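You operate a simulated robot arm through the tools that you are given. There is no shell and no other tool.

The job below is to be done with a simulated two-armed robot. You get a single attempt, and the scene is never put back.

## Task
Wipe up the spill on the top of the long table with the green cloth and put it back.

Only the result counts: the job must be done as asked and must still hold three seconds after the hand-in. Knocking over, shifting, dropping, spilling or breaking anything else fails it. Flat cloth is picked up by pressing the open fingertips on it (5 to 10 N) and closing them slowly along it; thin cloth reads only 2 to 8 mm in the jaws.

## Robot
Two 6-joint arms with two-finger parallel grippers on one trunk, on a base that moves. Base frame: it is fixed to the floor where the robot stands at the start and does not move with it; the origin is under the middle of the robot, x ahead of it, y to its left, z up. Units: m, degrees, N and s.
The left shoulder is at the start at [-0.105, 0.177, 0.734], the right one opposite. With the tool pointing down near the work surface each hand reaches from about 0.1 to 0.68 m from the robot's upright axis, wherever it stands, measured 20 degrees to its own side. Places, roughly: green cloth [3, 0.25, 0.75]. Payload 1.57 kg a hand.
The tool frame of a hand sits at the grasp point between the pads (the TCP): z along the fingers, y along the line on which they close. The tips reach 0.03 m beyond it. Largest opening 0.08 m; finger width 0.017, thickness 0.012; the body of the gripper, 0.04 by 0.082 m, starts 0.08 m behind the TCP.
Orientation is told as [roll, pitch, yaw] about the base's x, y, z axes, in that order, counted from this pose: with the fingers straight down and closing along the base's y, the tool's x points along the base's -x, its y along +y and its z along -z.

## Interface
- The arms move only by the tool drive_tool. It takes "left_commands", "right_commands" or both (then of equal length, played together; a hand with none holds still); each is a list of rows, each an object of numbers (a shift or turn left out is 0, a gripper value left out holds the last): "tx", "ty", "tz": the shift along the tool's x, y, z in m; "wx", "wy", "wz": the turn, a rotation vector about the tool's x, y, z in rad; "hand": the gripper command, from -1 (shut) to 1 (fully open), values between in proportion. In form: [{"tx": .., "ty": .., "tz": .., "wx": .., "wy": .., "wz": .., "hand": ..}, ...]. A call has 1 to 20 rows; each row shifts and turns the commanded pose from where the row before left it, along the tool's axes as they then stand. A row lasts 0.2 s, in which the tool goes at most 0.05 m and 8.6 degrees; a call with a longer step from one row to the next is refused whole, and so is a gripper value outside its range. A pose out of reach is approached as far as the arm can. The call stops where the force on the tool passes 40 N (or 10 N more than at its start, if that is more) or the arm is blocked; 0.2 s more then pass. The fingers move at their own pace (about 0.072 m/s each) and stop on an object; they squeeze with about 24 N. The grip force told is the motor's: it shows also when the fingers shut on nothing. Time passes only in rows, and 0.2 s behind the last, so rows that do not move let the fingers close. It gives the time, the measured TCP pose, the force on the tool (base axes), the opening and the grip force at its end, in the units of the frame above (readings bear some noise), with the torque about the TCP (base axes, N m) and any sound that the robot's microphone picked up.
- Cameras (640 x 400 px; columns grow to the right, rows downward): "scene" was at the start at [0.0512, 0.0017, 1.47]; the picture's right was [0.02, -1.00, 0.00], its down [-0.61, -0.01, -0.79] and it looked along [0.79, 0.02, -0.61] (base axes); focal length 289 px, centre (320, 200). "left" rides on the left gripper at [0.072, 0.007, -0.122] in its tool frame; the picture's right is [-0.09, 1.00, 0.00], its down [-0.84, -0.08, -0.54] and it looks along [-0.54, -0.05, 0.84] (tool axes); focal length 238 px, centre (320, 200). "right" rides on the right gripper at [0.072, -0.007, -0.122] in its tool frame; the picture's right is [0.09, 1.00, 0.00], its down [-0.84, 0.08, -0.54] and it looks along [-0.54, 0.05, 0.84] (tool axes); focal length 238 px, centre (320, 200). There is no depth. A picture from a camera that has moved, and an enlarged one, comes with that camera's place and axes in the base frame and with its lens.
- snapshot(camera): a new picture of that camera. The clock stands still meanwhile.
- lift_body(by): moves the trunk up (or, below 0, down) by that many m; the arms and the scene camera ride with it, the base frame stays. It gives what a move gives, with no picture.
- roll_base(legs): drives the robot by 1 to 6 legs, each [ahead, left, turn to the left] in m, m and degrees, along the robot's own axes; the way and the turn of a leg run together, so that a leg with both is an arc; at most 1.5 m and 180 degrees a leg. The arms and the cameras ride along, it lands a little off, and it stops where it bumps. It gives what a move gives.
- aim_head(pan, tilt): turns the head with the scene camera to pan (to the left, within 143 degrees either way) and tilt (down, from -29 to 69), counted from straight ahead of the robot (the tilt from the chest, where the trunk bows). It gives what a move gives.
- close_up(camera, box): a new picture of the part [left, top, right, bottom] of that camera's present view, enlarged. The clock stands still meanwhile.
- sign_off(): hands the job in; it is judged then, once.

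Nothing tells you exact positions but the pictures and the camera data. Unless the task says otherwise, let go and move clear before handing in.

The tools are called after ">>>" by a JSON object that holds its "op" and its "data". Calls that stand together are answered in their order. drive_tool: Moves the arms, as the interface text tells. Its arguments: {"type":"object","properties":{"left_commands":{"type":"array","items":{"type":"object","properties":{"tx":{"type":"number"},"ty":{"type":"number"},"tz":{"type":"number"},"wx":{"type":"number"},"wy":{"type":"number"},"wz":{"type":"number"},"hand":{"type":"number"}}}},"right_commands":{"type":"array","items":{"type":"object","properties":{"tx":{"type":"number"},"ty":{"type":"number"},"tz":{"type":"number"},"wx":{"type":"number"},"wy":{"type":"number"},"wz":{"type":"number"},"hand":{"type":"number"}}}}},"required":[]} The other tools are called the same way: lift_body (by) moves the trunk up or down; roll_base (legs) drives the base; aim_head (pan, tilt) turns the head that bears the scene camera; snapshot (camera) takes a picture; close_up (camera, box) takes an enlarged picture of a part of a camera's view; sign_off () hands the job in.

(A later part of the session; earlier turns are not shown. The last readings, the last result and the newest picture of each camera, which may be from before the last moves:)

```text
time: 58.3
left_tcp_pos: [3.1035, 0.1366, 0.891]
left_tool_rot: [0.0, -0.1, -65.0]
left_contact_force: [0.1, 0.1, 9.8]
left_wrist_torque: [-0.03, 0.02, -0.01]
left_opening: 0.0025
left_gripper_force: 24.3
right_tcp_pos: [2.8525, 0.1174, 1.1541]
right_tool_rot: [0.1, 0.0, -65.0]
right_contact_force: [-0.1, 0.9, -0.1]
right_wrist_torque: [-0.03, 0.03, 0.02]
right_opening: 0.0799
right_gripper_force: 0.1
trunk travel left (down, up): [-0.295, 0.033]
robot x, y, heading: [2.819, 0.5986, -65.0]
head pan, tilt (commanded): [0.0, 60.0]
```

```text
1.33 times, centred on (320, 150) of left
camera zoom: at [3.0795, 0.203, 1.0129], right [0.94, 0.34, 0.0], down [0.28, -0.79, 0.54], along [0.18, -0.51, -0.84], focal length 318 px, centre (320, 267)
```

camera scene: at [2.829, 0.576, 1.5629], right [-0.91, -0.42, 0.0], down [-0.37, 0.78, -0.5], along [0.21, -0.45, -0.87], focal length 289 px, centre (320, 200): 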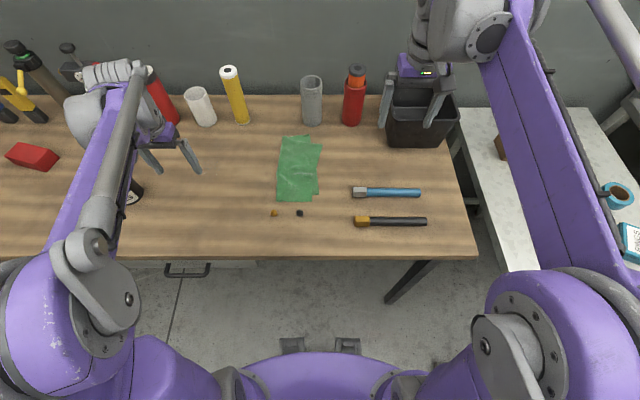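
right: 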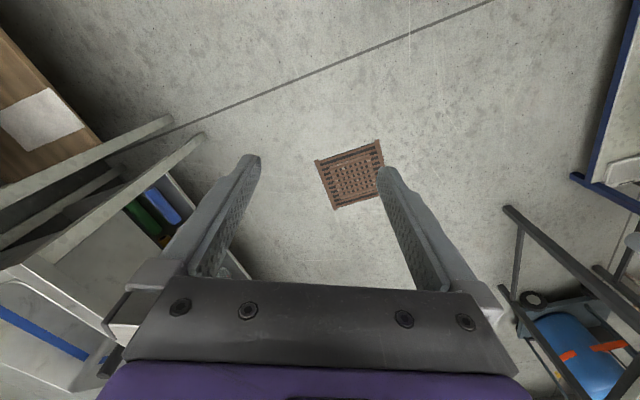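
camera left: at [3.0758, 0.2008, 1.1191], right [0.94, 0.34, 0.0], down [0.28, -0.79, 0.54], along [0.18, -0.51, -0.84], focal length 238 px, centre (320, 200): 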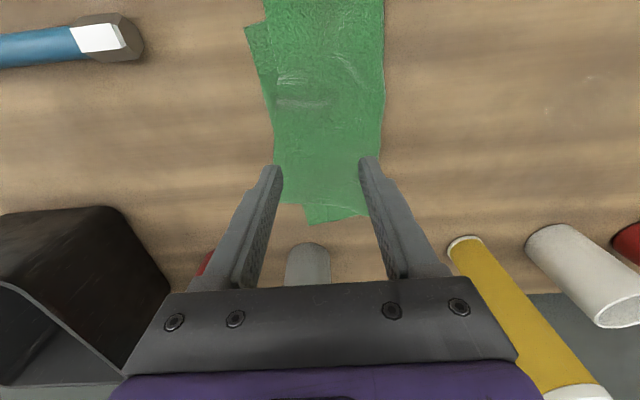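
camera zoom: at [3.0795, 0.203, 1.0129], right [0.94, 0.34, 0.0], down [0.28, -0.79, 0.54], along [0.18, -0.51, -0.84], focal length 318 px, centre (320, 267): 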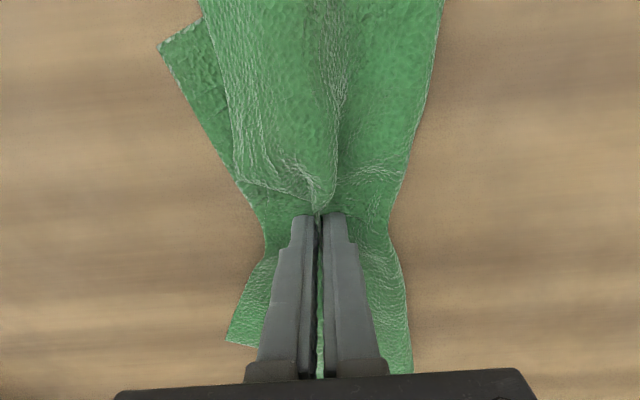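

The jaws read 2.5 mm with cloth pinched. I'll lift slowly and check that the cloth comes along.

>>> {"op": "drive_tool", "data": {"left_commands": [{"tz": -0.005}, {"tz": -0.01}, {"tz": -0.015}, {"tz": -0.015}, {"tz": -0.02}, {"tz": -0.02}, {}]}}

>>> {"op": "close_up", "data": {"camera": "left", "box": [160, 0, 480, 300]}}

>>> {"op": "close_up", "data": {"camera": "scene", "box": [200, 100, 400, 240]}}

```text
time: 59.9
left_tcp_pos: [3.1047, 0.1373, 0.9765]
left_tool_rot: [0.0, 0.0, -65.0]
left_contact_force: [-0.4, 0.4, -0.9]
left_wrist_torque: [0.0, 0.0, -0.01]
left_opening: 0.0025
left_gripper_force: 23.7
right_tcp_pos: [2.8539, 0.1163, 1.1563]
right_tool_rot: [-0.1, 0.0, -65.0]
right_contact_force: [0.0, 0.8, 0.3]
right_wrist_torque: [-0.01, 0.01, 0.03]
right_opening: 0.0802
right_gripper_force: 0.1
trunk travel left (down, up): [-0.295, 0.033]
robot x, y, heading: [2.8147, 0.6027, -65.0]
head pan, tilt (commanded): [0.0, 60.0]
```

```text
1.33 times, centred on (320, 150) of left
camera zoom: at [3.0798, 0.2037, 1.0984], right [0.94, 0.34, 0.0], down [0.28, -0.79, 0.54], along [0.18, -0.51, -0.84], focal length 318 px, centre (320, 267)
```

zoom: 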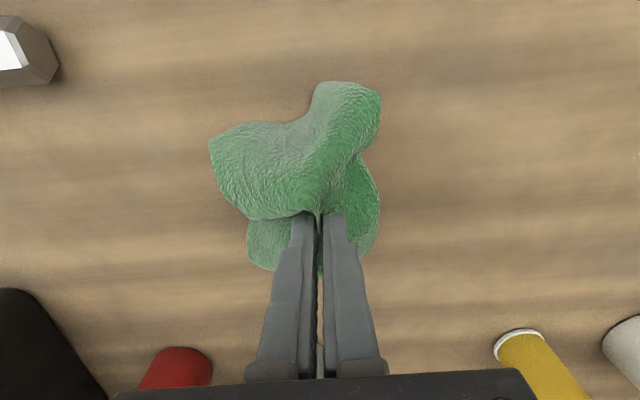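

```text
2.86 times, centred on (300, 170) of scene
camera zoom: at [2.8286, 0.5753, 1.5629], right [-0.91, -0.42, 0.0], down [-0.37, 0.79, -0.5], along [0.21, -0.45, -0.87], focal length 825 px, centre (377, 286)
```

zoom: 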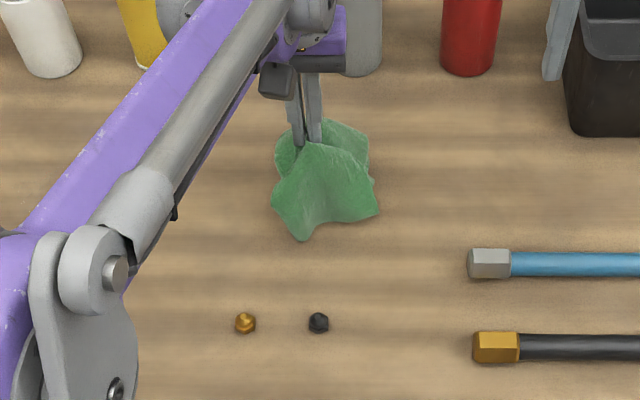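

The cloth is held well. I'll lift a bit more and carry it above the puddle.

>>> {"op": "drive_tool", "data": {"left_commands": [{"tz": -0.045}, {"ty": 0.0388, "tx": -0.0005}, {"ty": 0.0388, "tx": -0.0005}, {"ty": 0.0388, "tx": -0.0005}, {"ty": 0.0388, "tx": -0.0005}, {"ty": 0.0388, "tx": -0.0005}, {"ty": 0.0388, "tx": -0.0005}, {"ty": 0.0388, "tx": -0.0005}, {}]}}

>>> {"op": "snapshot", "data": {"camera": "left"}}

>>> {"op": "aim_head", "data": {"pan": 20, "tilt": 60}}

>>> {"op": "snapshot", "data": {"camera": "scene"}}

```text
time: 61.9
left_tcp_pos: [3.3546, 0.2468, 1.0202]
left_tool_rot: [-0.1, 0.0, -65.0]
left_contact_force: [0.3, 0.2, -0.8]
left_wrist_torque: [0.03, 0.01, -0.01]
left_opening: 0.0024
left_gripper_force: 24.1
right_tcp_pos: [2.8531, 0.1178, 1.1541]
right_tool_rot: [0.0, 0.0, -65.0]
right_contact_force: [0.0, 0.3, 0.1]
right_wrist_torque: [0.0, 0.0, -0.02]
right_opening: 0.0803
right_gripper_force: 0.1
trunk travel left (down, up): [-0.295, 0.033]
robot x, y, heading: [2.8158, 0.5992, -64.8]
head pan, tilt (commanded): [0.0, 60.0]
```

```text
taken
camera left: at [3.3292, 0.314, 1.1421], right [0.94, 0.34, 0.0], down [0.28, -0.79, 0.54], along [0.18, -0.51, -0.84], focal length 238 px, centre (320, 200)
```

left: 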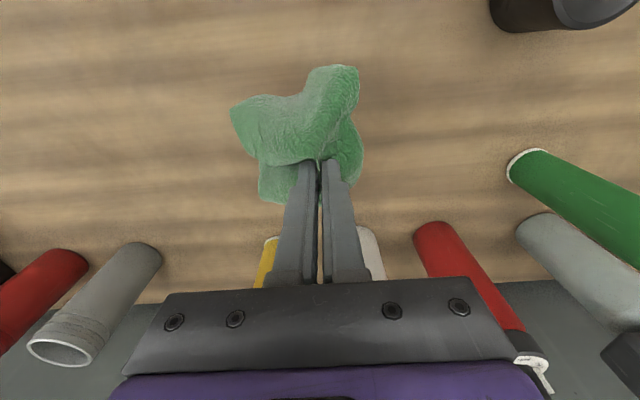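

```text
time: 62.8
left_tcp_pos: [3.3534, 0.2476, 1.0205]
left_tool_rot: [-0.1, 0.0, -64.9]
left_contact_force: [0.1, 0.0, -0.9]
left_wrist_torque: [0.01, 0.03, -0.01]
left_opening: 0.0023
left_gripper_force: 24.4
right_tcp_pos: [2.8533, 0.1175, 1.1554]
right_tool_rot: [-0.1, 0.0, -65.0]
right_contact_force: [0.5, -0.2, -0.4]
right_wrist_torque: [0.02, -0.03, -0.01]
right_opening: 0.0802
right_gripper_force: 0.0
trunk travel left (down, up): [-0.295, 0.033]
robot x, y, heading: [2.8146, 0.6002, -64.7]
head pan, tilt (commanded): [20.0, 60.0]
```

```text
taken
camera scene: at [2.8475, 0.5887, 1.5629], right [-0.71, -0.71, 0.0], down [-0.61, 0.61, -0.5], along [0.35, -0.35, -0.87], focal length 289 px, centre (320, 200)
```

scene: 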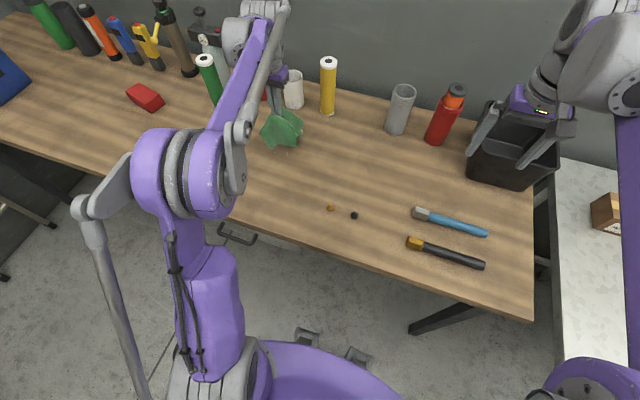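

I'm above the puddle with the cloth; bottles lie behind at a safe distance. I'll lower the cloth onto it.

>>> {"op": "drive_tool", "data": {"left_commands": [{"tz": 0.03}, {"tz": 0.03}, {"tz": 0.02}, {"tz": 0.015}, {"tz": 0.01}, {}]}}

>>> {"op": "drive_tool", "data": {"left_commands": [{"tz": 0.003}, {"tz": 0.003}, {"tz": 0.002}, {"tz": 0.002}, {}]}}

>>> {"op": "close_up", "data": {"camera": "left", "box": [160, 0, 480, 300]}}

```text
time: 64.2
left_tcp_pos: [3.3547, 0.2487, 0.9151]
left_tool_rot: [0.0, 0.0, -65.0]
left_contact_force: [-0.4, -1.1, -0.2]
left_wrist_torque: [-0.01, 0.01, -0.01]
left_opening: 0.0026
left_gripper_force: 23.8
right_tcp_pos: [2.853, 0.1181, 1.1553]
right_tool_rot: [-0.1, 0.0, -65.0]
right_contact_force: [-0.5, -0.3, -0.1]
right_wrist_torque: [0.03, -0.01, -0.01]
right_opening: 0.0799
right_gripper_force: 0.1
trunk travel left (down, up): [-0.295, 0.033]
robot x, y, heading: [2.8156, 0.6001, -65.1]
head pan, tilt (commanded): [20.0, 60.0]
```

```text
time: 65.4
left_tcp_pos: [3.354, 0.2489, 0.9073]
left_tool_rot: [0.0, 0.1, -65.0]
left_contact_force: [-0.7, -1.0, -0.5]
left_wrist_torque: [0.04, -0.01, -0.01]
left_opening: 0.0021
left_gripper_force: 23.8
right_tcp_pos: [2.8544, 0.1176, 1.1547]
right_tool_rot: [0.1, -0.1, -65.0]
right_contact_force: [0.7, 1.3, 1.4]
right_wrist_torque: [0.0, -0.01, -0.01]
right_opening: 0.0801
right_gripper_force: 0.0
trunk travel left (down, up): [-0.295, 0.033]
robot x, y, heading: [2.8151, 0.5968, -65.0]
head pan, tilt (commanded): [20.0, 60.0]
```

```text
1.33 times, centred on (320, 150) of left
camera zoom: at [3.3283, 0.3148, 1.0278], right [0.94, 0.34, 0.0], down [0.28, -0.79, 0.54], along [0.18, -0.51, -0.84], focal length 318 px, centre (320, 267)
```

zoom: 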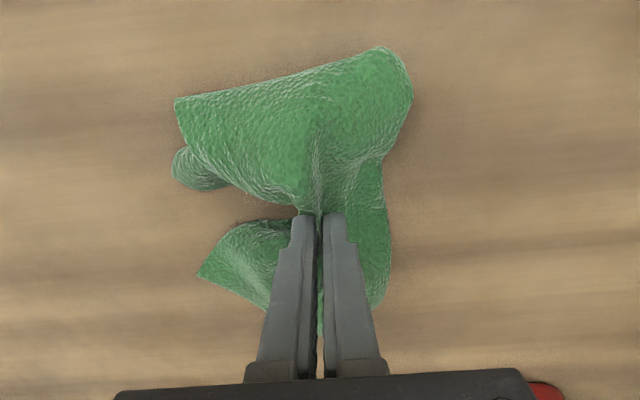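

The cloth is spreading over the puddle. I'll creep down until I feel a light press.

>>> {"op": "drive_tool", "data": {"left_commands": [{"tz": 0.003}, {"tz": 0.002}, {"tz": 0.002}, {"tz": 0.002}, {}]}}

>>> {"op": "drive_tool", "data": {"left_commands": [{"tz": 0.001}, {"tz": 0.001}, {"tz": 0.001}, {}]}}

```text
time: 66.6
left_tcp_pos: [3.3532, 0.2482, 0.8976]
left_tool_rot: [-0.1, 0.0, -64.9]
left_contact_force: [0.7, -1.0, 1.0]
left_wrist_torque: [0.0, -0.03, 0.0]
left_opening: 0.0025
left_gripper_force: 24.1
right_tcp_pos: [2.8523, 0.1174, 1.1557]
right_tool_rot: [0.0, 0.0, -64.9]
right_contact_force: [0.3, -0.7, 0.4]
right_wrist_torque: [0.02, 0.0, 0.01]
right_opening: 0.0798
right_gripper_force: 0.0
trunk travel left (down, up): [-0.295, 0.033]
robot x, y, heading: [2.8159, 0.6004, -65.1]
head pan, tilt (commanded): [20.0, 60.0]
```

```text
time: 67.6
left_tcp_pos: [3.3523, 0.2492, 0.8936]
left_tool_rot: [0.0, 0.0, -65.0]
left_contact_force: [0.5, -0.4, 1.4]
left_wrist_torque: [0.01, 0.02, 0.04]
left_opening: 0.0026
left_gripper_force: 23.7
right_tcp_pos: [2.8526, 0.1178, 1.1559]
right_tool_rot: [0.0, 0.0, -64.9]
right_contact_force: [-0.1, -0.6, -0.5]
right_wrist_torque: [-0.04, -0.04, 0.03]
right_opening: 0.0802
right_gripper_force: 0.1
trunk travel left (down, up): [-0.295, 0.033]
robot x, y, heading: [2.8158, 0.5966, -65.1]
head pan, tilt (commanded): [20.0, 60.0]
```

>>> {"op": "drive_tool", "data": {"left_commands": [{"tz": 0.001}, {"tz": 0.0005}, {}]}}

>>> {"op": "drive_tool", "data": {"left_commands": [{"tz": 0.0005}, {}, {}]}}

```text
time: 68.4
left_tcp_pos: [3.3524, 0.249, 0.8922]
left_tool_rot: [-0.1, 0.0, -64.9]
left_contact_force: [0.3, -0.8, 4.5]
left_wrist_torque: [-0.01, 0.02, 0.0]
left_opening: 0.0026
left_gripper_force: 23.5
right_tcp_pos: [2.8536, 0.1183, 1.1548]
right_tool_rot: [0.1, -0.1, -65.0]
right_contact_force: [0.8, 0.1, 0.1]
right_wrist_torque: [0.03, 0.01, 0.02]
right_opening: 0.08
right_gripper_force: 0.2
trunk travel left (down, up): [-0.295, 0.033]
robot x, y, heading: [2.8161, 0.5985, -64.9]
head pan, tilt (commanded): [20.0, 60.0]
```

```text
time: 69.2
left_tcp_pos: [3.3523, 0.2492, 0.8928]
left_tool_rot: [0.1, 0.0, -65.0]
left_contact_force: [0.2, -0.4, 7.0]
left_wrist_torque: [0.02, 0.05, 0.01]
left_opening: 0.0024
left_gripper_force: 23.6
right_tcp_pos: [2.8528, 0.1167, 1.155]
right_tool_rot: [0.0, 0.0, -65.0]
right_contact_force: [-0.4, 0.3, 0.8]
right_wrist_torque: [-0.02, 0.02, -0.03]
right_opening: 0.0801
right_gripper_force: 0.1
trunk travel left (down, up): [-0.295, 0.033]
robot x, y, heading: [2.8195, 0.6, -64.8]
head pan, tilt (commanded): [20.0, 60.0]
```

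I have about 7 N on the cloth. Now I'll wipe the puddle with side-to-side strokes, covering a little beyond its extent.

>>> {"op": "drive_tool", "data": {"left_commands": [{"ty": -0.02}, {"ty": -0.02}, {"ty": -0.02}, {"tx": 0.015}, {"tx": 0.015}, {"ty": 0.02}, {"ty": 0.02}, {"ty": 0.02}, {"ty": 0.02}, {"ty": 0.02}, {"ty": 0.02}, {}]}}

>>> {"op": "close_up", "data": {"camera": "left", "box": [120, 0, 520, 300]}}

```text
time: 71.8
left_tcp_pos: [3.3943, 0.2994, 0.8941]
left_tool_rot: [0.0, 0.0, -65.0]
left_contact_force: [0.6, 0.0, 1.0]
left_wrist_torque: [0.0, -0.01, 0.01]
left_opening: 0.0024
left_gripper_force: 24.3
right_tcp_pos: [2.8533, 0.1176, 1.1554]
right_tool_rot: [0.1, 0.0, -65.1]
right_contact_force: [0.4, -0.3, 0.2]
right_wrist_torque: [0.02, -0.01, -0.05]
right_opening: 0.0799
right_gripper_force: 0.1
trunk travel left (down, up): [-0.295, 0.033]
robot x, y, heading: [2.8149, 0.6018, -65.2]
head pan, tilt (commanded): [20.0, 60.0]
```

```text
1.33 times, centred on (320, 150) of left
camera zoom: at [3.3695, 0.3665, 1.0149], right [0.94, 0.34, 0.0], down [0.28, -0.79, 0.54], along [0.18, -0.51, -0.84], focal length 318 px, centre (320, 267)
```

zoom: 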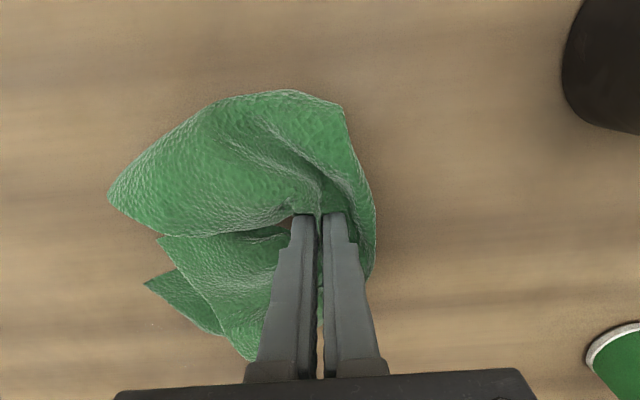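

The cloth drags well, but the press dropped to about 1 N. I'll add a little pressure and continue with the next strokes.

>>> {"op": "drive_tool", "data": {"left_commands": [{"tz": 0.0009}, {"tx": -0.01}, {"tx": -0.008, "ty": -0.01}, {"ty": -0.02}, {"ty": -0.02}, {"ty": -0.02}, {"ty": -0.02}, {"ty": -0.02}, {"ty": -0.01}, {}]}}

>>> {"op": "drive_tool", "data": {"left_commands": [{"tx": -0.009}, {"tx": -0.009, "ty": 0.01}, {"ty": 0.02}, {"ty": 0.02}, {"ty": 0.02}, {"ty": 0.02}, {"ty": 0.02}, {"ty": 0.01}, {}]}}

>>> {"op": "close_up", "data": {"camera": "left", "box": [120, 0, 520, 300]}}

```text
time: 74.0
left_tcp_pos: [3.293, 0.2339, 0.8926]
left_tool_rot: [0.0, 0.0, -64.9]
left_contact_force: [2.0, 1.0, 6.9]
left_wrist_torque: [0.06, 0.0, 0.01]
left_opening: 0.0025
left_gripper_force: 23.7
right_tcp_pos: [2.8544, 0.1189, 1.1553]
right_tool_rot: [0.0, 0.0, -65.0]
right_contact_force: [0.5, 0.9, -0.3]
right_wrist_torque: [-0.02, 0.01, 0.0]
right_opening: 0.0801
right_gripper_force: 0.1
trunk travel left (down, up): [-0.295, 0.033]
robot x, y, heading: [2.8169, 0.5952, -65.2]
head pan, tilt (commanded): [20.0, 60.0]
```

```text
time: 76.0
left_tcp_pos: [3.4088, 0.2696, 0.8921]
left_tool_rot: [0.1, 0.0, -65.0]
left_contact_force: [-4.2, -1.2, 10.6]
left_wrist_torque: [-0.07, 0.18, -0.01]
left_opening: 0.0023
left_gripper_force: 23.8
right_tcp_pos: [2.8526, 0.1178, 1.1558]
right_tool_rot: [0.0, -0.2, -65.1]
right_contact_force: [-0.3, 0.1, -0.3]
right_wrist_torque: [0.0, 0.01, 0.0]
right_opening: 0.08
right_gripper_force: 0.2
trunk travel left (down, up): [-0.295, 0.033]
robot x, y, heading: [2.817, 0.5963, -65.1]
head pan, tilt (commanded): [20.0, 60.0]
```

```text
1.33 times, centred on (320, 150) of left
camera zoom: at [3.383, 0.335, 1.0138], right [0.94, 0.34, 0.0], down [0.28, -0.79, 0.54], along [0.18, -0.51, -0.84], focal length 318 px, centre (320, 267)
```

zoom: 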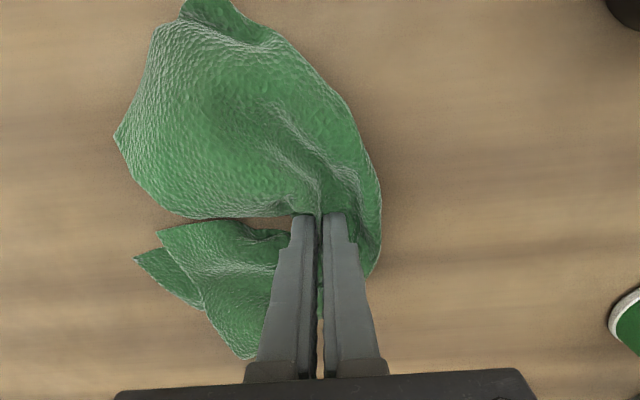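

Pressing at 7–10 N now. I'll wipe the far strokes, then another pass back over the near part.

>>> {"op": "drive_tool", "data": {"left_commands": [{"tx": -0.009}, {"tx": -0.008, "ty": -0.01}, {"ty": -0.02}, {"ty": -0.02}, {"ty": -0.02}, {"ty": -0.02}, {"ty": -0.02}, {"ty": -0.01}, {}]}}

>>> {"op": "drive_tool", "data": {"left_commands": [{"tx": -0.008}, {"tx": -0.008, "ty": 0.01}, {"ty": 0.02}, {"ty": 0.02}, {"ty": 0.02}, {"ty": 0.02}, {"ty": 0.02}, {"ty": 0.01}, {}]}}

>>> {"op": "snapshot", "data": {"camera": "left"}}

>>> {"op": "close_up", "data": {"camera": "scene", "box": [160, 60, 400, 220]}}

```text
time: 78.0
left_tcp_pos: [3.3081, 0.2036, 0.893]
left_tool_rot: [0.0, -0.1, -65.0]
left_contact_force: [4.8, 1.5, 12.8]
left_wrist_torque: [0.0, -0.14, -0.02]
left_opening: 0.0025
left_gripper_force: 23.9
right_tcp_pos: [2.8535, 0.1178, 1.1558]
right_tool_rot: [0.0, -0.1, -65.0]
right_contact_force: [0.3, 0.0, -0.3]
right_wrist_torque: [-0.02, 0.01, -0.01]
right_opening: 0.08
right_gripper_force: 0.1
trunk travel left (down, up): [-0.295, 0.033]
robot x, y, heading: [2.8155, 0.5959, -65.0]
head pan, tilt (commanded): [20.0, 60.0]
```

```text
time: 80.0
left_tcp_pos: [3.4225, 0.2382, 0.8921]
left_tool_rot: [0.0, 0.0, -64.9]
left_contact_force: [-2.4, -1.6, 8.5]
left_wrist_torque: [-0.07, 0.11, 0.03]
left_opening: 0.0026
left_gripper_force: 24.1
right_tcp_pos: [2.8532, 0.1176, 1.1559]
right_tool_rot: [-0.1, 0.0, -65.0]
right_contact_force: [0.0, -0.3, 0.3]
right_wrist_torque: [-0.01, 0.04, 0.02]
right_opening: 0.0801
right_gripper_force: 0.1
trunk travel left (down, up): [-0.295, 0.033]
robot x, y, heading: [2.817, 0.601, -65.2]
head pan, tilt (commanded): [20.0, 60.0]
```

```text
taken
camera left: at [3.3974, 0.3047, 1.0139], right [0.94, 0.34, 0.0], down [0.28, -0.79, 0.54], along [0.18, -0.51, -0.84], focal length 238 px, centre (320, 200)
```

left: 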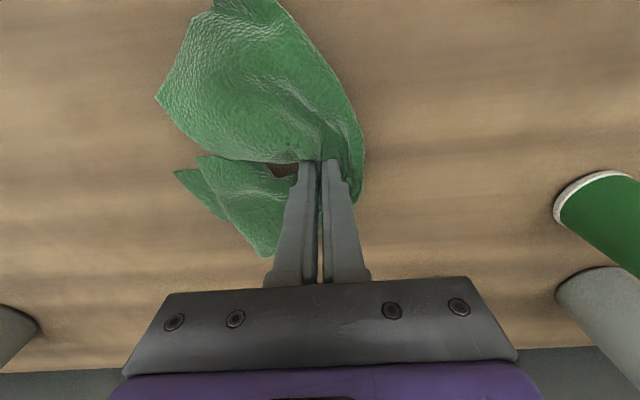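

```text
2.50 times, centred on (280, 140) of scene
camera zoom: at [2.846, 0.5891, 1.563], right [-0.71, -0.71, 0.0], down [-0.61, 0.61, -0.5], along [0.35, -0.35, -0.87], focal length 722 px, centre (420, 350)
```

zoom: 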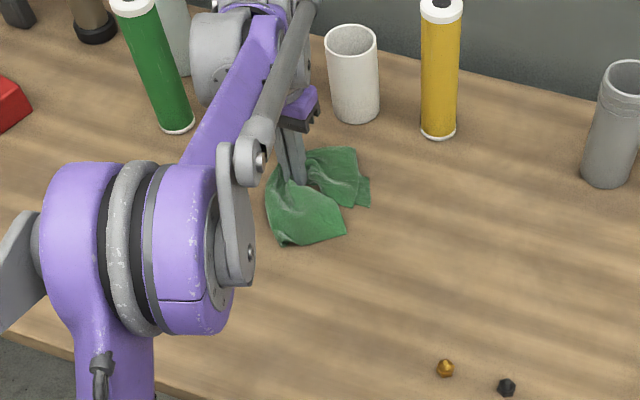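

One full pass is done. I'll do a second pass coming back toward the near side, with slightly offset stroke lines.

>>> {"op": "drive_tool", "data": {"left_commands": [{"tx": 0.01}, {"tx": 0.01, "ty": -0.01}, {"ty": -0.02}, {"ty": -0.02}, {"ty": -0.02}, {"ty": -0.02}, {"ty": -0.02}, {"ty": -0.01}, {"tx": 0.01}, {"tx": 0.01, "ty": 0.01}, {"ty": 0.02}, {"ty": 0.02}, {"ty": 0.02}, {"ty": 0.02}, {"ty": 0.02}, {"ty": 0.01}, {}]}}

>>> {"op": "drive_tool", "data": {"left_commands": [{"tx": 0.01}, {"tx": 0.01, "ty": -0.01}, {"ty": -0.02}, {"ty": -0.02}, {"ty": -0.02}, {"ty": -0.02}, {"ty": -0.02}, {"ty": -0.01}, {"tx": 0.01}, {"tx": 0.01, "ty": 0.01}, {"ty": 0.02}, {"ty": 0.02}, {"ty": 0.02}, {"ty": 0.02}, {"ty": 0.02}, {"ty": 0.01}, {}]}}

>>> {"op": "snapshot", "data": {"camera": "left"}}

```text
time: 83.6
left_tcp_pos: [3.4054, 0.275, 0.892]
left_tool_rot: [0.1, -0.1, -65.0]
left_contact_force: [-5.1, -2.0, 17.1]
left_wrist_torque: [-0.16, 0.23, 0.02]
left_opening: 0.0027
left_gripper_force: 23.6
right_tcp_pos: [2.8519, 0.1186, 1.1554]
right_tool_rot: [0.2, -0.1, -65.0]
right_contact_force: [0.1, 0.0, -0.2]
right_wrist_torque: [-0.03, 0.01, 0.03]
right_opening: 0.0803
right_gripper_force: 0.0
trunk travel left (down, up): [-0.295, 0.033]
robot x, y, heading: [2.8155, 0.5971, -65.2]
head pan, tilt (commanded): [20.0, 60.0]
```

```text
time: 85.0
left_tcp_pos: [3.3194, 0.2596, 0.8914]
left_tool_rot: [0.2, 0.1, -64.9]
left_contact_force: [1.3, 2.1, 23.4]
left_wrist_torque: [0.07, 0.0, -0.02]
left_opening: 0.0027
left_gripper_force: 23.3
right_tcp_pos: [2.8517, 0.1196, 1.1553]
right_tool_rot: [0.0, -0.1, -65.0]
right_contact_force: [0.2, 0.5, 0.6]
right_wrist_torque: [0.02, -0.01, -0.02]
right_opening: 0.0798
right_gripper_force: 0.1
trunk travel left (down, up): [-0.295, 0.033]
robot x, y, heading: [2.8151, 0.596, -65.2]
head pan, tilt (commanded): [20.0, 60.0]
stopped in row 7 (left hand): the force on the tool passed its limit at 41 N (the readings are from after the stop); the commanded pose is now the measured one
```

```text
taken
camera left: at [3.2943, 0.3254, 1.0136], right [0.94, 0.34, 0.0], down [0.28, -0.79, 0.54], along [0.19, -0.51, -0.84], focal length 238 px, centre (320, 200)
```

left: 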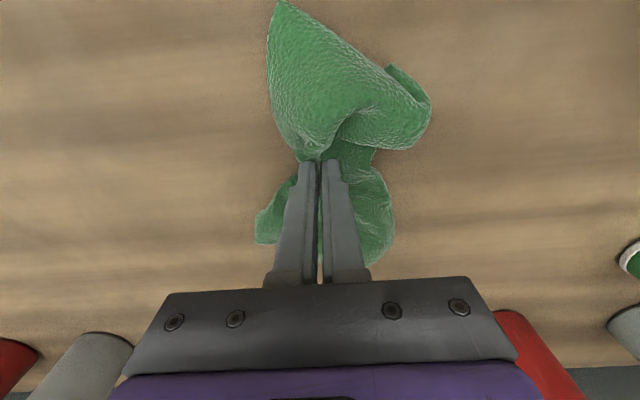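

A fold of cloth under the tips pushed the force up, so the stroke stopped. I'll ease up a millimetre and finish the near strokes.

>>> {"op": "drive_tool", "data": {"left_commands": [{"tz": -0.0012}, {}]}}

>>> {"op": "drive_tool", "data": {"left_commands": [{"ty": -0.015}, {"ty": -0.015}, {"tx": 0.01}, {"tx": 0.01, "ty": 0.01}, {"ty": 0.02}, {"ty": 0.02}, {"ty": 0.02}, {"ty": 0.02}, {"ty": 0.02}, {"ty": 0.01}, {}]}}

>>> {"op": "snapshot", "data": {"camera": "left"}}

```text
time: 85.6
left_tcp_pos: [3.3206, 0.2586, 0.8914]
left_tool_rot: [0.1, 0.0, -64.9]
left_contact_force: [-0.1, 3.1, 13.7]
left_wrist_torque: [0.09, 0.05, -0.02]
left_opening: 0.0024
left_gripper_force: 24.5
right_tcp_pos: [2.8524, 0.1196, 1.1561]
right_tool_rot: [0.0, -0.1, -64.9]
right_contact_force: [0.7, 1.3, -0.7]
right_wrist_torque: [-0.03, 0.04, -0.02]
right_opening: 0.0798
right_gripper_force: 0.0
trunk travel left (down, up): [-0.295, 0.033]
robot x, y, heading: [2.8191, 0.5989, -65.1]
head pan, tilt (commanded): [20.0, 60.0]
```

```text
time: 88.0
left_tcp_pos: [3.3931, 0.3143, 0.8927]
left_tool_rot: [0.0, 0.0, -65.0]
left_contact_force: [-2.8, -1.9, 9.1]
left_wrist_torque: [-0.06, 0.14, 0.02]
left_opening: 0.0027
left_gripper_force: 23.9
right_tcp_pos: [2.8524, 0.118, 1.1548]
right_tool_rot: [0.0, 0.1, -65.0]
right_contact_force: [-0.5, -0.2, 0.0]
right_wrist_torque: [-0.03, 0.01, -0.01]
right_opening: 0.0801
right_gripper_force: 0.0
trunk travel left (down, up): [-0.295, 0.033]
robot x, y, heading: [2.8153, 0.6008, -64.9]
head pan, tilt (commanded): [20.0, 60.0]
```

```text
taken
camera left: at [3.368, 0.381, 1.0139], right [0.94, 0.34, 0.0], down [0.28, -0.79, 0.54], along [0.18, -0.51, -0.84], focal length 238 px, centre (320, 200)
```

left: 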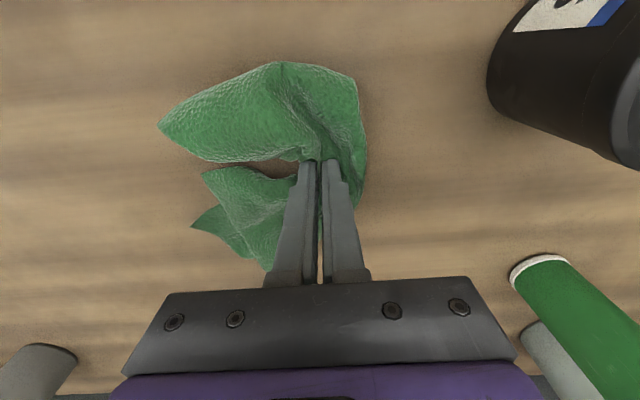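

I'll lift the cloth and move the hand aside to inspect the spot.

>>> {"op": "drive_tool", "data": {"left_commands": [{"tz": -0.02}, {"tz": -0.04}, {"tz": -0.04}, {"tz": -0.04}, {"ty": -0.04, "tx": 0.015}, {"ty": -0.04, "tx": 0.015}, {"ty": -0.04, "tx": 0.015}, {"ty": -0.04, "tx": 0.015}, {}]}}

>>> {"op": "snapshot", "data": {"camera": "left"}}

>>> {"op": "close_up", "data": {"camera": "left", "box": [320, 100, 520, 260]}}

>>> {"op": "close_up", "data": {"camera": "scene", "box": [160, 60, 400, 220]}}

```text
time: 90.0
left_tcp_pos: [3.2244, 0.3022, 1.0306]
left_tool_rot: [0.1, 0.0, -64.9]
left_contact_force: [-0.5, 0.3, -0.1]
left_wrist_torque: [0.01, 0.02, 0.02]
left_opening: 0.0025
left_gripper_force: 24.0
right_tcp_pos: [2.8538, 0.1182, 1.1547]
right_tool_rot: [0.0, 0.0, -65.0]
right_contact_force: [-0.5, 0.3, 0.3]
right_wrist_torque: [-0.03, 0.01, -0.05]
right_opening: 0.0799
right_gripper_force: 0.1
trunk travel left (down, up): [-0.295, 0.033]
robot x, y, heading: [2.8171, 0.5981, -65.3]
head pan, tilt (commanded): [20.0, 60.0]
```

```text
taken
camera left: at [3.1988, 0.3682, 1.153], right [0.94, 0.34, 0.0], down [0.28, -0.79, 0.54], along [0.18, -0.51, -0.84], focal length 238 px, centre (320, 200)
```

left: 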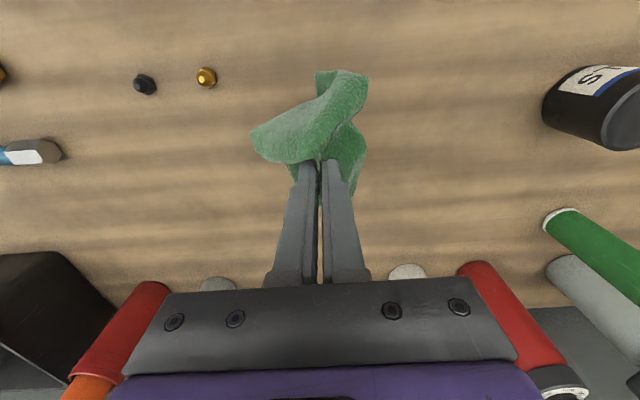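

```text
2.50 times, centred on (420, 180) of left
camera zoom: at [3.1988, 0.3682, 1.153], right [0.94, 0.34, 0.0], down [0.28, -0.79, 0.54], along [0.18, -0.51, -0.84], focal length 596 px, centre (70, 250)
```

zoom: 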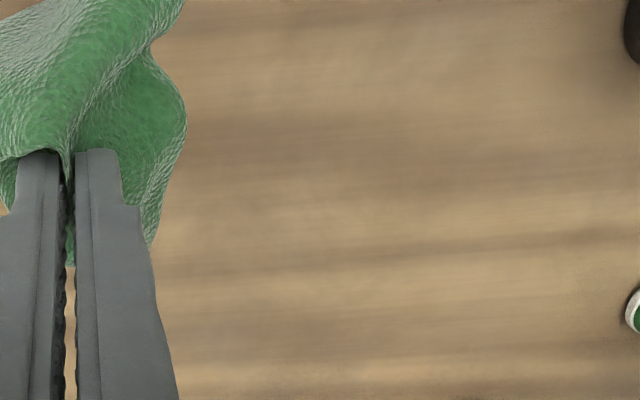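

```text
2.50 times, centred on (280, 140) of scene
camera zoom: at [2.8484, 0.5886, 1.5629], right [-0.71, -0.71, 0.0], down [-0.61, 0.61, -0.5], along [0.35, -0.35, -0.87], focal length 722 px, centre (420, 350)
```

zoom: 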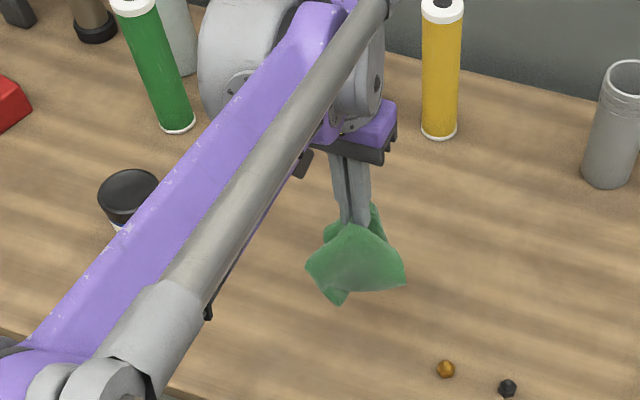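

No glints remain in this view. I'll repeat the earlier viewpoint where the puddle shone clearly, to compare.

>>> {"op": "drive_tool", "data": {"left_commands": [{"tx": -0.023, "ty": -0.0168, "tz": -0.032}, {"tx": -0.023, "ty": -0.0168, "tz": -0.032}, {"tx": -0.023, "ty": -0.0168, "tz": -0.032}, {}]}}

>>> {"op": "snapshot", "data": {"camera": "left"}}

>>> {"op": "close_up", "data": {"camera": "left", "box": [320, 50, 512, 170]}}

>>> {"op": "aim_head", "data": {"pan": 0, "tilt": 50}}

>>> {"op": "snapshot", "data": {"camera": "scene"}}

```text
time: 91.0
left_tcp_pos: [3.2081, 0.2181, 1.1281]
left_tool_rot: [0.1, 0.1, -64.9]
left_contact_force: [0.1, -0.1, 0.3]
left_wrist_torque: [-0.02, -0.01, 0.0]
left_opening: 0.0027
left_gripper_force: 24.1
right_tcp_pos: [2.8537, 0.1195, 1.1554]
right_tool_rot: [0.0, 0.0, -65.0]
right_contact_force: [-0.2, 0.0, 0.5]
right_wrist_torque: [0.02, 0.03, -0.01]
right_opening: 0.0799
right_gripper_force: 0.2
trunk travel left (down, up): [-0.295, 0.033]
robot x, y, heading: [2.8181, 0.6001, -64.9]
head pan, tilt (commanded): [20.0, 60.0]
```

```text
taken
camera left: at [3.1826, 0.2844, 1.2493], right [0.94, 0.34, 0.0], down [0.28, -0.79, 0.54], along [0.18, -0.51, -0.84], focal length 238 px, centre (320, 200)
```

left: 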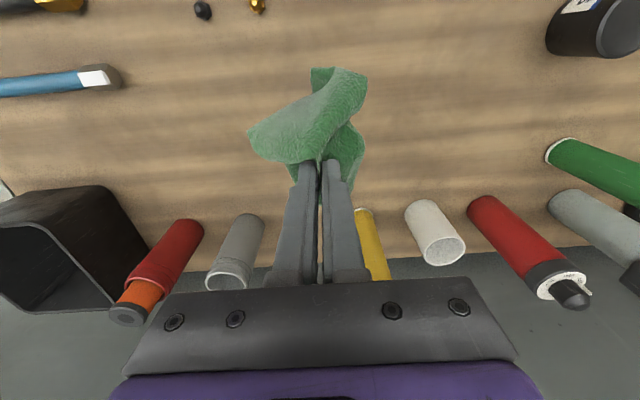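

```text
3.33 times, centred on (416, 110) of left
camera zoom: at [3.1826, 0.2844, 1.2493], right [0.94, 0.34, 0.0], down [0.28, -0.79, 0.54], along [0.18, -0.51, -0.84], focal length 794 px, centre (0, 500)
```

zoom: 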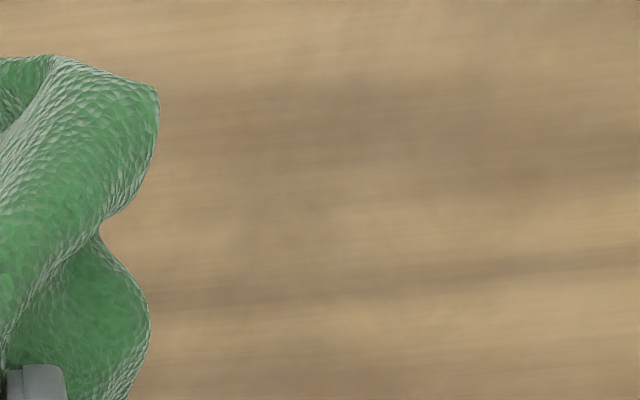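

```text
time: 91.8
left_tcp_pos: [3.2083, 0.2173, 1.1266]
left_tool_rot: [0.0, 0.0, -64.8]
left_contact_force: [-0.4, 0.1, -1.0]
left_wrist_torque: [-0.04, 0.0, 0.01]
left_opening: 0.0024
left_gripper_force: 24.0
right_tcp_pos: [2.8541, 0.1173, 1.1555]
right_tool_rot: [0.0, 0.0, -65.0]
right_contact_force: [0.4, 0.4, 0.6]
right_wrist_torque: [-0.02, -0.04, -0.02]
right_opening: 0.0801
right_gripper_force: 0.1
trunk travel left (down, up): [-0.295, 0.033]
robot x, y, heading: [2.8179, 0.5999, -65.1]
head pan, tilt (commanded): [0.0, 50.0]
```

```text
taken
camera scene: at [2.833, 0.5661, 1.5755], right [-0.91, -0.42, 0.0], down [-0.32, 0.69, -0.64], along [0.27, -0.58, -0.77], focal length 289 px, centre (320, 200)
```

scene: 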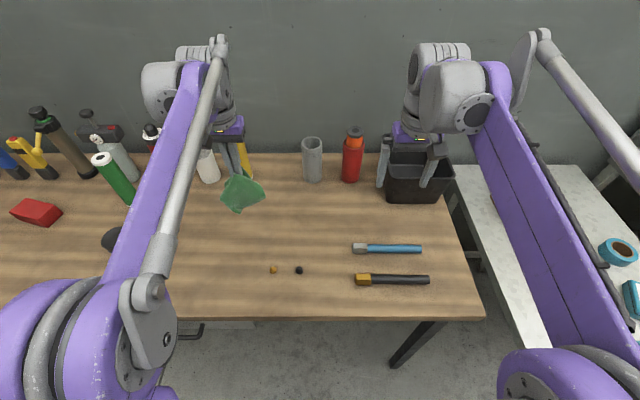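

From the same viewpoint the glints and outline of the puddle are gone. Now I'll carry the cloth back over its original spot.

>>> {"op": "drive_tool", "data": {"left_commands": [{"tx": -0.0072, "ty": -0.0321, "tz": 0.02}, {"tx": -0.0072, "ty": -0.0321, "tz": 0.02}, {"tx": -0.0072, "ty": -0.0321, "tz": 0.02}, {"tx": -0.0072, "ty": -0.0321, "tz": 0.02}, {}]}}

>>> {"op": "drive_tool", "data": {"left_commands": [{"tz": 0.03}, {"tz": 0.03}, {"tz": 0.02}, {"tz": 0.015}, {"tz": 0.015}, {"tz": 0.015}, {}]}}

>>> {"op": "snapshot", "data": {"camera": "left"}}

>>> {"op": "close_up", "data": {"camera": "scene", "box": [200, 140, 440, 300]}}

```text
time: 93.0
left_tcp_pos: [3.1032, 0.1365, 1.0466]
left_tool_rot: [0.2, 0.0, -64.8]
left_contact_force: [0.1, 0.6, -0.6]
left_wrist_torque: [0.0, 0.02, -0.02]
left_opening: 0.0024
left_gripper_force: 23.8
right_tcp_pos: [2.8537, 0.1181, 1.1548]
right_tool_rot: [0.0, 0.0, -65.0]
right_contact_force: [0.8, 0.4, -0.3]
right_wrist_torque: [0.0, -0.01, -0.01]
right_opening: 0.0799
right_gripper_force: 0.0
trunk travel left (down, up): [-0.295, 0.033]
robot x, y, heading: [2.8139, 0.5968, -64.9]
head pan, tilt (commanded): [0.0, 50.0]
```

```text
time: 94.6
left_tcp_pos: [3.1032, 0.1355, 0.921]
left_tool_rot: [0.1, 0.0, -64.9]
left_contact_force: [-0.1, 0.7, 1.0]
left_wrist_torque: [0.0, 0.03, 0.01]
left_opening: 0.0025
left_gripper_force: 24.0
right_tcp_pos: [2.8527, 0.1179, 1.1558]
right_tool_rot: [-0.1, 0.1, -65.0]
right_contact_force: [0.4, 0.0, 0.3]
right_wrist_torque: [-0.02, -0.03, -0.01]
right_opening: 0.0801
right_gripper_force: 0.2
trunk travel left (down, up): [-0.295, 0.033]
robot x, y, heading: [2.8185, 0.6, -65.0]
head pan, tilt (commanded): [0.0, 50.0]
```

```text
taken
camera left: at [3.0772, 0.2012, 1.0427], right [0.94, 0.34, 0.0], down [0.28, -0.79, 0.54], along [0.18, -0.51, -0.84], focal length 238 px, centre (320, 200)
```

left: 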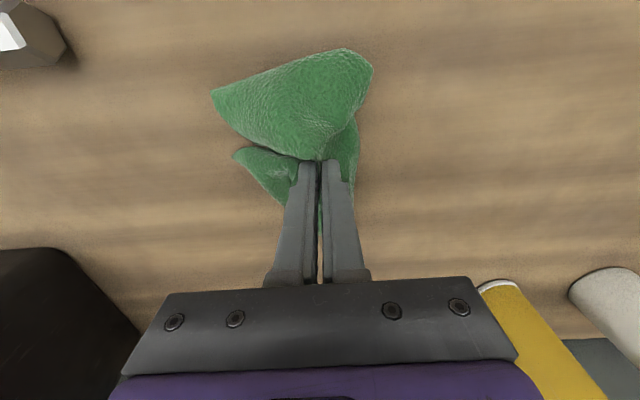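

```text
2.50 times, centred on (320, 220) of scene
camera zoom: at [2.8329, 0.5662, 1.5755], right [-0.91, -0.42, 0.0], down [-0.32, 0.69, -0.64], along [0.27, -0.58, -0.77], focal length 722 px, centre (320, 150)
```

zoom: 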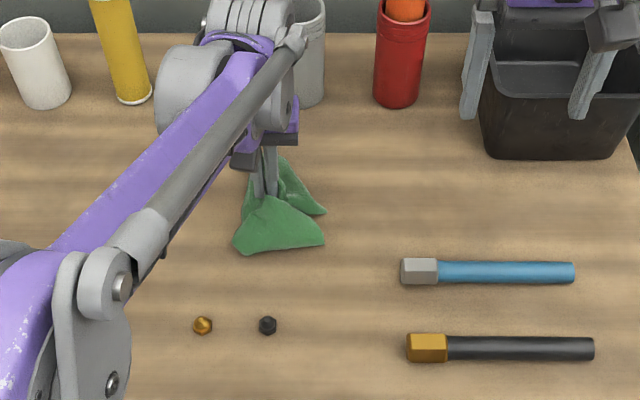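

The cloth is draping back over its original place, well clear of the nuts and hammers. I'll lower it the rest of the way and open slowly.

>>> {"op": "drive_tool", "data": {"left_commands": [{"tz": 0.008}, {"tz": 0.008}, {"tz": 0.005}, {"tz": 0.003}, {}]}}

>>> {"op": "close_up", "data": {"camera": "left", "box": [160, 0, 480, 300]}}

```text
time: 95.8
left_tcp_pos: [3.1022, 0.1374, 0.8971]
left_tool_rot: [0.1, 0.0, -64.9]
left_contact_force: [-1.4, -0.3, 1.1]
left_wrist_torque: [-0.02, 0.02, -0.01]
left_opening: 0.0023
left_gripper_force: 23.7
right_tcp_pos: [2.8541, 0.1176, 1.1552]
right_tool_rot: [0.0, 0.0, -65.0]
right_contact_force: [0.3, -0.3, 0.2]
right_wrist_torque: [-0.04, -0.02, -0.02]
right_opening: 0.0799
right_gripper_force: 0.1
trunk travel left (down, up): [-0.295, 0.033]
robot x, y, heading: [2.8175, 0.6016, -64.9]
head pan, tilt (commanded): [0.0, 50.0]
```

```text
1.33 times, centred on (320, 150) of left
camera zoom: at [3.0772, 0.203, 1.0191], right [0.94, 0.34, 0.0], down [0.28, -0.79, 0.54], along [0.18, -0.51, -0.84], focal length 318 px, centre (320, 267)
```

zoom: 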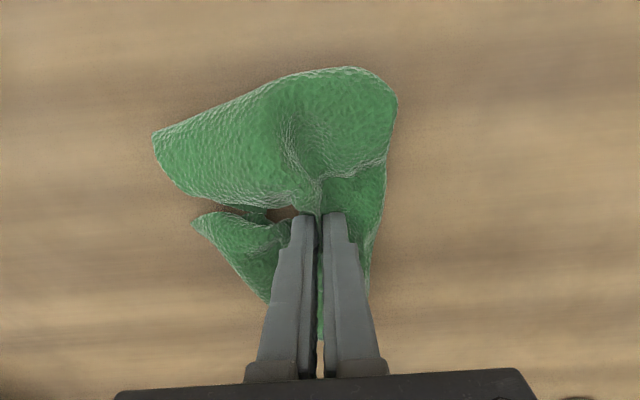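

>>> {"op": "drive_tool", "data": {"left_commands": [{"hand": -0.8}, {"hand": -0.6}, {"hand": -0.4}, {"hand": -0.2}, {"hand": 0.0}, {"hand": 0.2}, {}, {}]}}

>>> {"op": "close_up", "data": {"camera": "left", "box": [160, 0, 480, 300]}}

```text
time: 97.6
left_tcp_pos: [3.1025, 0.1368, 0.897]
left_tool_rot: [0.1, 0.0, -64.9]
left_contact_force: [0.1, 0.4, 0.1]
left_wrist_torque: [0.0, 0.02, 0.0]
left_opening: 0.0476
left_gripper_force: 0.1
right_tcp_pos: [2.8533, 0.1175, 1.1561]
right_tool_rot: [0.0, -0.1, -65.0]
right_contact_force: [-0.1, 0.6, -0.3]
right_wrist_torque: [-0.01, 0.0, 0.02]
right_opening: 0.0802
right_gripper_force: 0.0
trunk travel left (down, up): [-0.295, 0.033]
robot x, y, heading: [2.8179, 0.598, -65.2]
head pan, tilt (commanded): [0.0, 50.0]
```

```text
1.33 times, centred on (320, 150) of left
camera zoom: at [3.0772, 0.203, 1.0191], right [0.94, 0.34, 0.0], down [0.28, -0.79, 0.54], along [0.18, -0.51, -0.84], focal length 318 px, centre (320, 267)
```

zoom: 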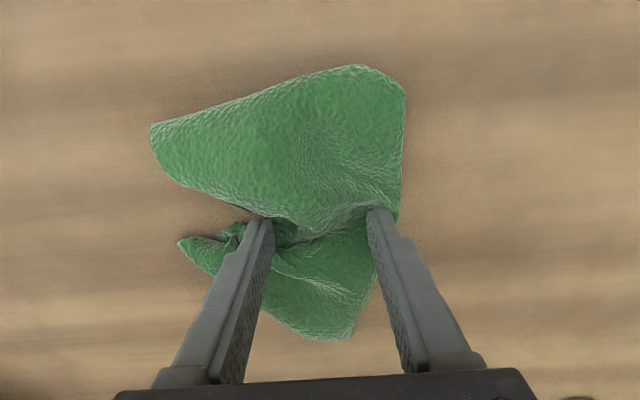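

The cloth is free of the jaws. I'll lift straight up slowly and look.

>>> {"op": "drive_tool", "data": {"left_commands": [{"tz": -0.005}, {"tz": -0.01}, {"tz": -0.02}, {"tz": -0.03}, {"tz": -0.04}, {"tz": -0.04}, {"tz": -0.04}, {"tz": -0.04, "tx": 0.01}, {}]}}

>>> {"op": "snapshot", "data": {"camera": "left"}}

>>> {"op": "snapshot", "data": {"camera": "scene"}}

```text
time: 99.6
left_tcp_pos: [3.1001, 0.1449, 1.1218]
left_tool_rot: [0.1, 0.0, -64.8]
left_contact_force: [-0.2, -0.4, 0.5]
left_wrist_torque: [0.01, 0.0, 0.0]
left_opening: 0.0478
left_gripper_force: 0.1
right_tcp_pos: [2.8541, 0.1177, 1.1547]
right_tool_rot: [0.0, 0.0, -65.0]
right_contact_force: [-0.1, 0.0, 0.5]
right_wrist_torque: [0.04, -0.01, 0.01]
right_opening: 0.08
right_gripper_force: 0.1
trunk travel left (down, up): [-0.295, 0.033]
robot x, y, heading: [2.8208, 0.6006, -64.8]
head pan, tilt (commanded): [0.0, 50.0]
```

```text
taken
camera left: at [3.0744, 0.211, 1.2431], right [0.94, 0.34, 0.0], down [0.28, -0.79, 0.54], along [0.18, -0.51, -0.84], focal length 238 px, centre (320, 200)
```

left: 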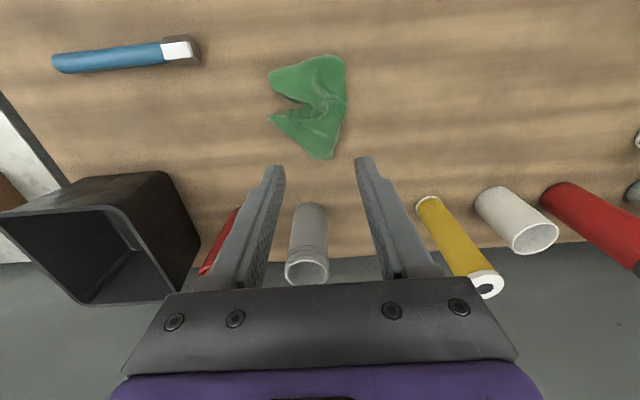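

```text
taken
camera scene: at [2.8331, 0.5658, 1.5755], right [-0.91, -0.42, 0.0], down [-0.32, 0.69, -0.64], along [0.27, -0.58, -0.77], focal length 289 px, centre (320, 200)
```

scene: 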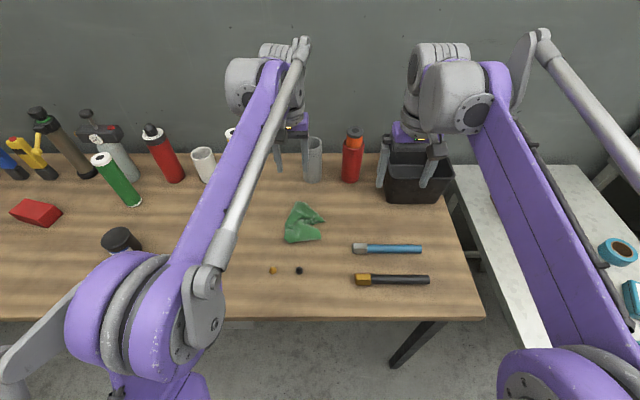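

The cloth is back on its spot (centre about [3.09, 0.137]), and nothing else has moved. I'll check the wiped area once more from the viewpoint where the puddle showed best.

>>> {"op": "drive_tool", "data": {"left_commands": [{"tx": 0.0149, "ty": 0.0385, "hand": 1}, {"tx": 0.0149, "ty": 0.0385}, {"tx": 0.0149, "ty": 0.0385}, {"tx": 0.0149, "ty": 0.0385, "tz": 0.02}, {"tx": 0.0149, "ty": 0.0385, "tz": 0.025}, {"tx": 0.0149, "ty": 0.0385, "tz": 0.026}, {"tx": 0.0149, "ty": 0.0385, "tz": 0.026}, {}]}}

>>> {"op": "snapshot", "data": {"camera": "left"}}

>>> {"op": "close_up", "data": {"camera": "left", "box": [240, 140, 400, 240]}}

>>> {"op": "close_up", "data": {"camera": "scene", "box": [160, 130, 400, 290]}}

```text
time: 101.4
left_tcp_pos: [3.299, 0.3543, 1.0288]
left_tool_rot: [0.0, 0.0, -65.0]
left_contact_force: [0.3, 0.4, 0.2]
left_wrist_torque: [0.0, -0.02, 0.03]
left_opening: 0.0801
left_gripper_force: 0.0
right_tcp_pos: [2.8526, 0.1179, 1.1562]
right_tool_rot: [0.0, -0.1, -65.0]
right_contact_force: [-0.6, -0.6, 0.0]
right_wrist_torque: [0.0, 0.02, 0.03]
right_opening: 0.0801
right_gripper_force: 0.1
trunk travel left (down, up): [-0.295, 0.033]
robot x, y, heading: [2.8157, 0.6029, -64.9]
head pan, tilt (commanded): [0.0, 50.0]
```

```text
taken
camera left: at [3.2745, 0.4204, 1.1499], right [0.94, 0.34, 0.0], down [0.28, -0.79, 0.54], along [0.18, -0.51, -0.84], focal length 238 px, centre (320, 200)
```

left: 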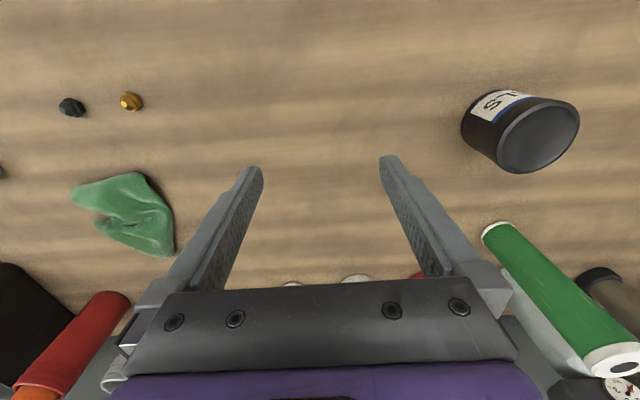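

```text
4.00 times, centred on (320, 190) of left
camera zoom: at [3.2745, 0.4204, 1.1499], right [0.94, 0.34, 0.0], down [0.28, -0.79, 0.54], along [0.18, -0.51, -0.84], focal length 953 px, centre (320, 240)
```

zoom: 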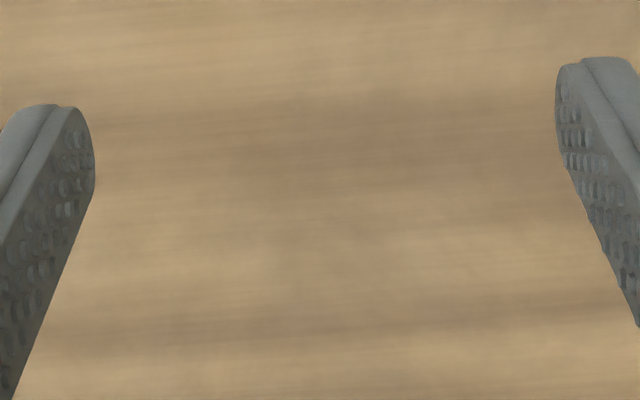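

```text
2.50 times, centred on (280, 210) of scene
camera zoom: at [2.8323, 0.5658, 1.5755], right [-0.91, -0.42, 0.0], down [-0.32, 0.69, -0.64], along [0.27, -0.58, -0.77], focal length 722 px, centre (420, 175)
```

zoom: 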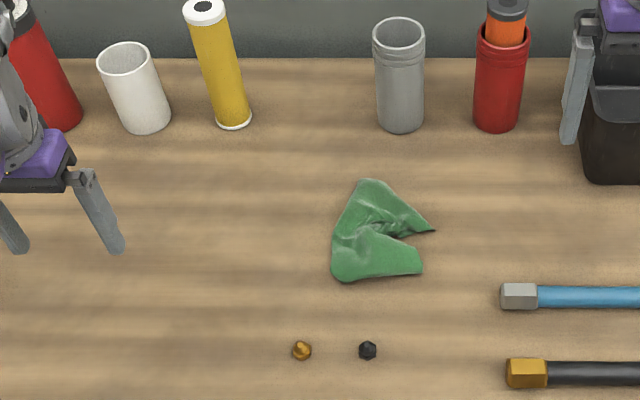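

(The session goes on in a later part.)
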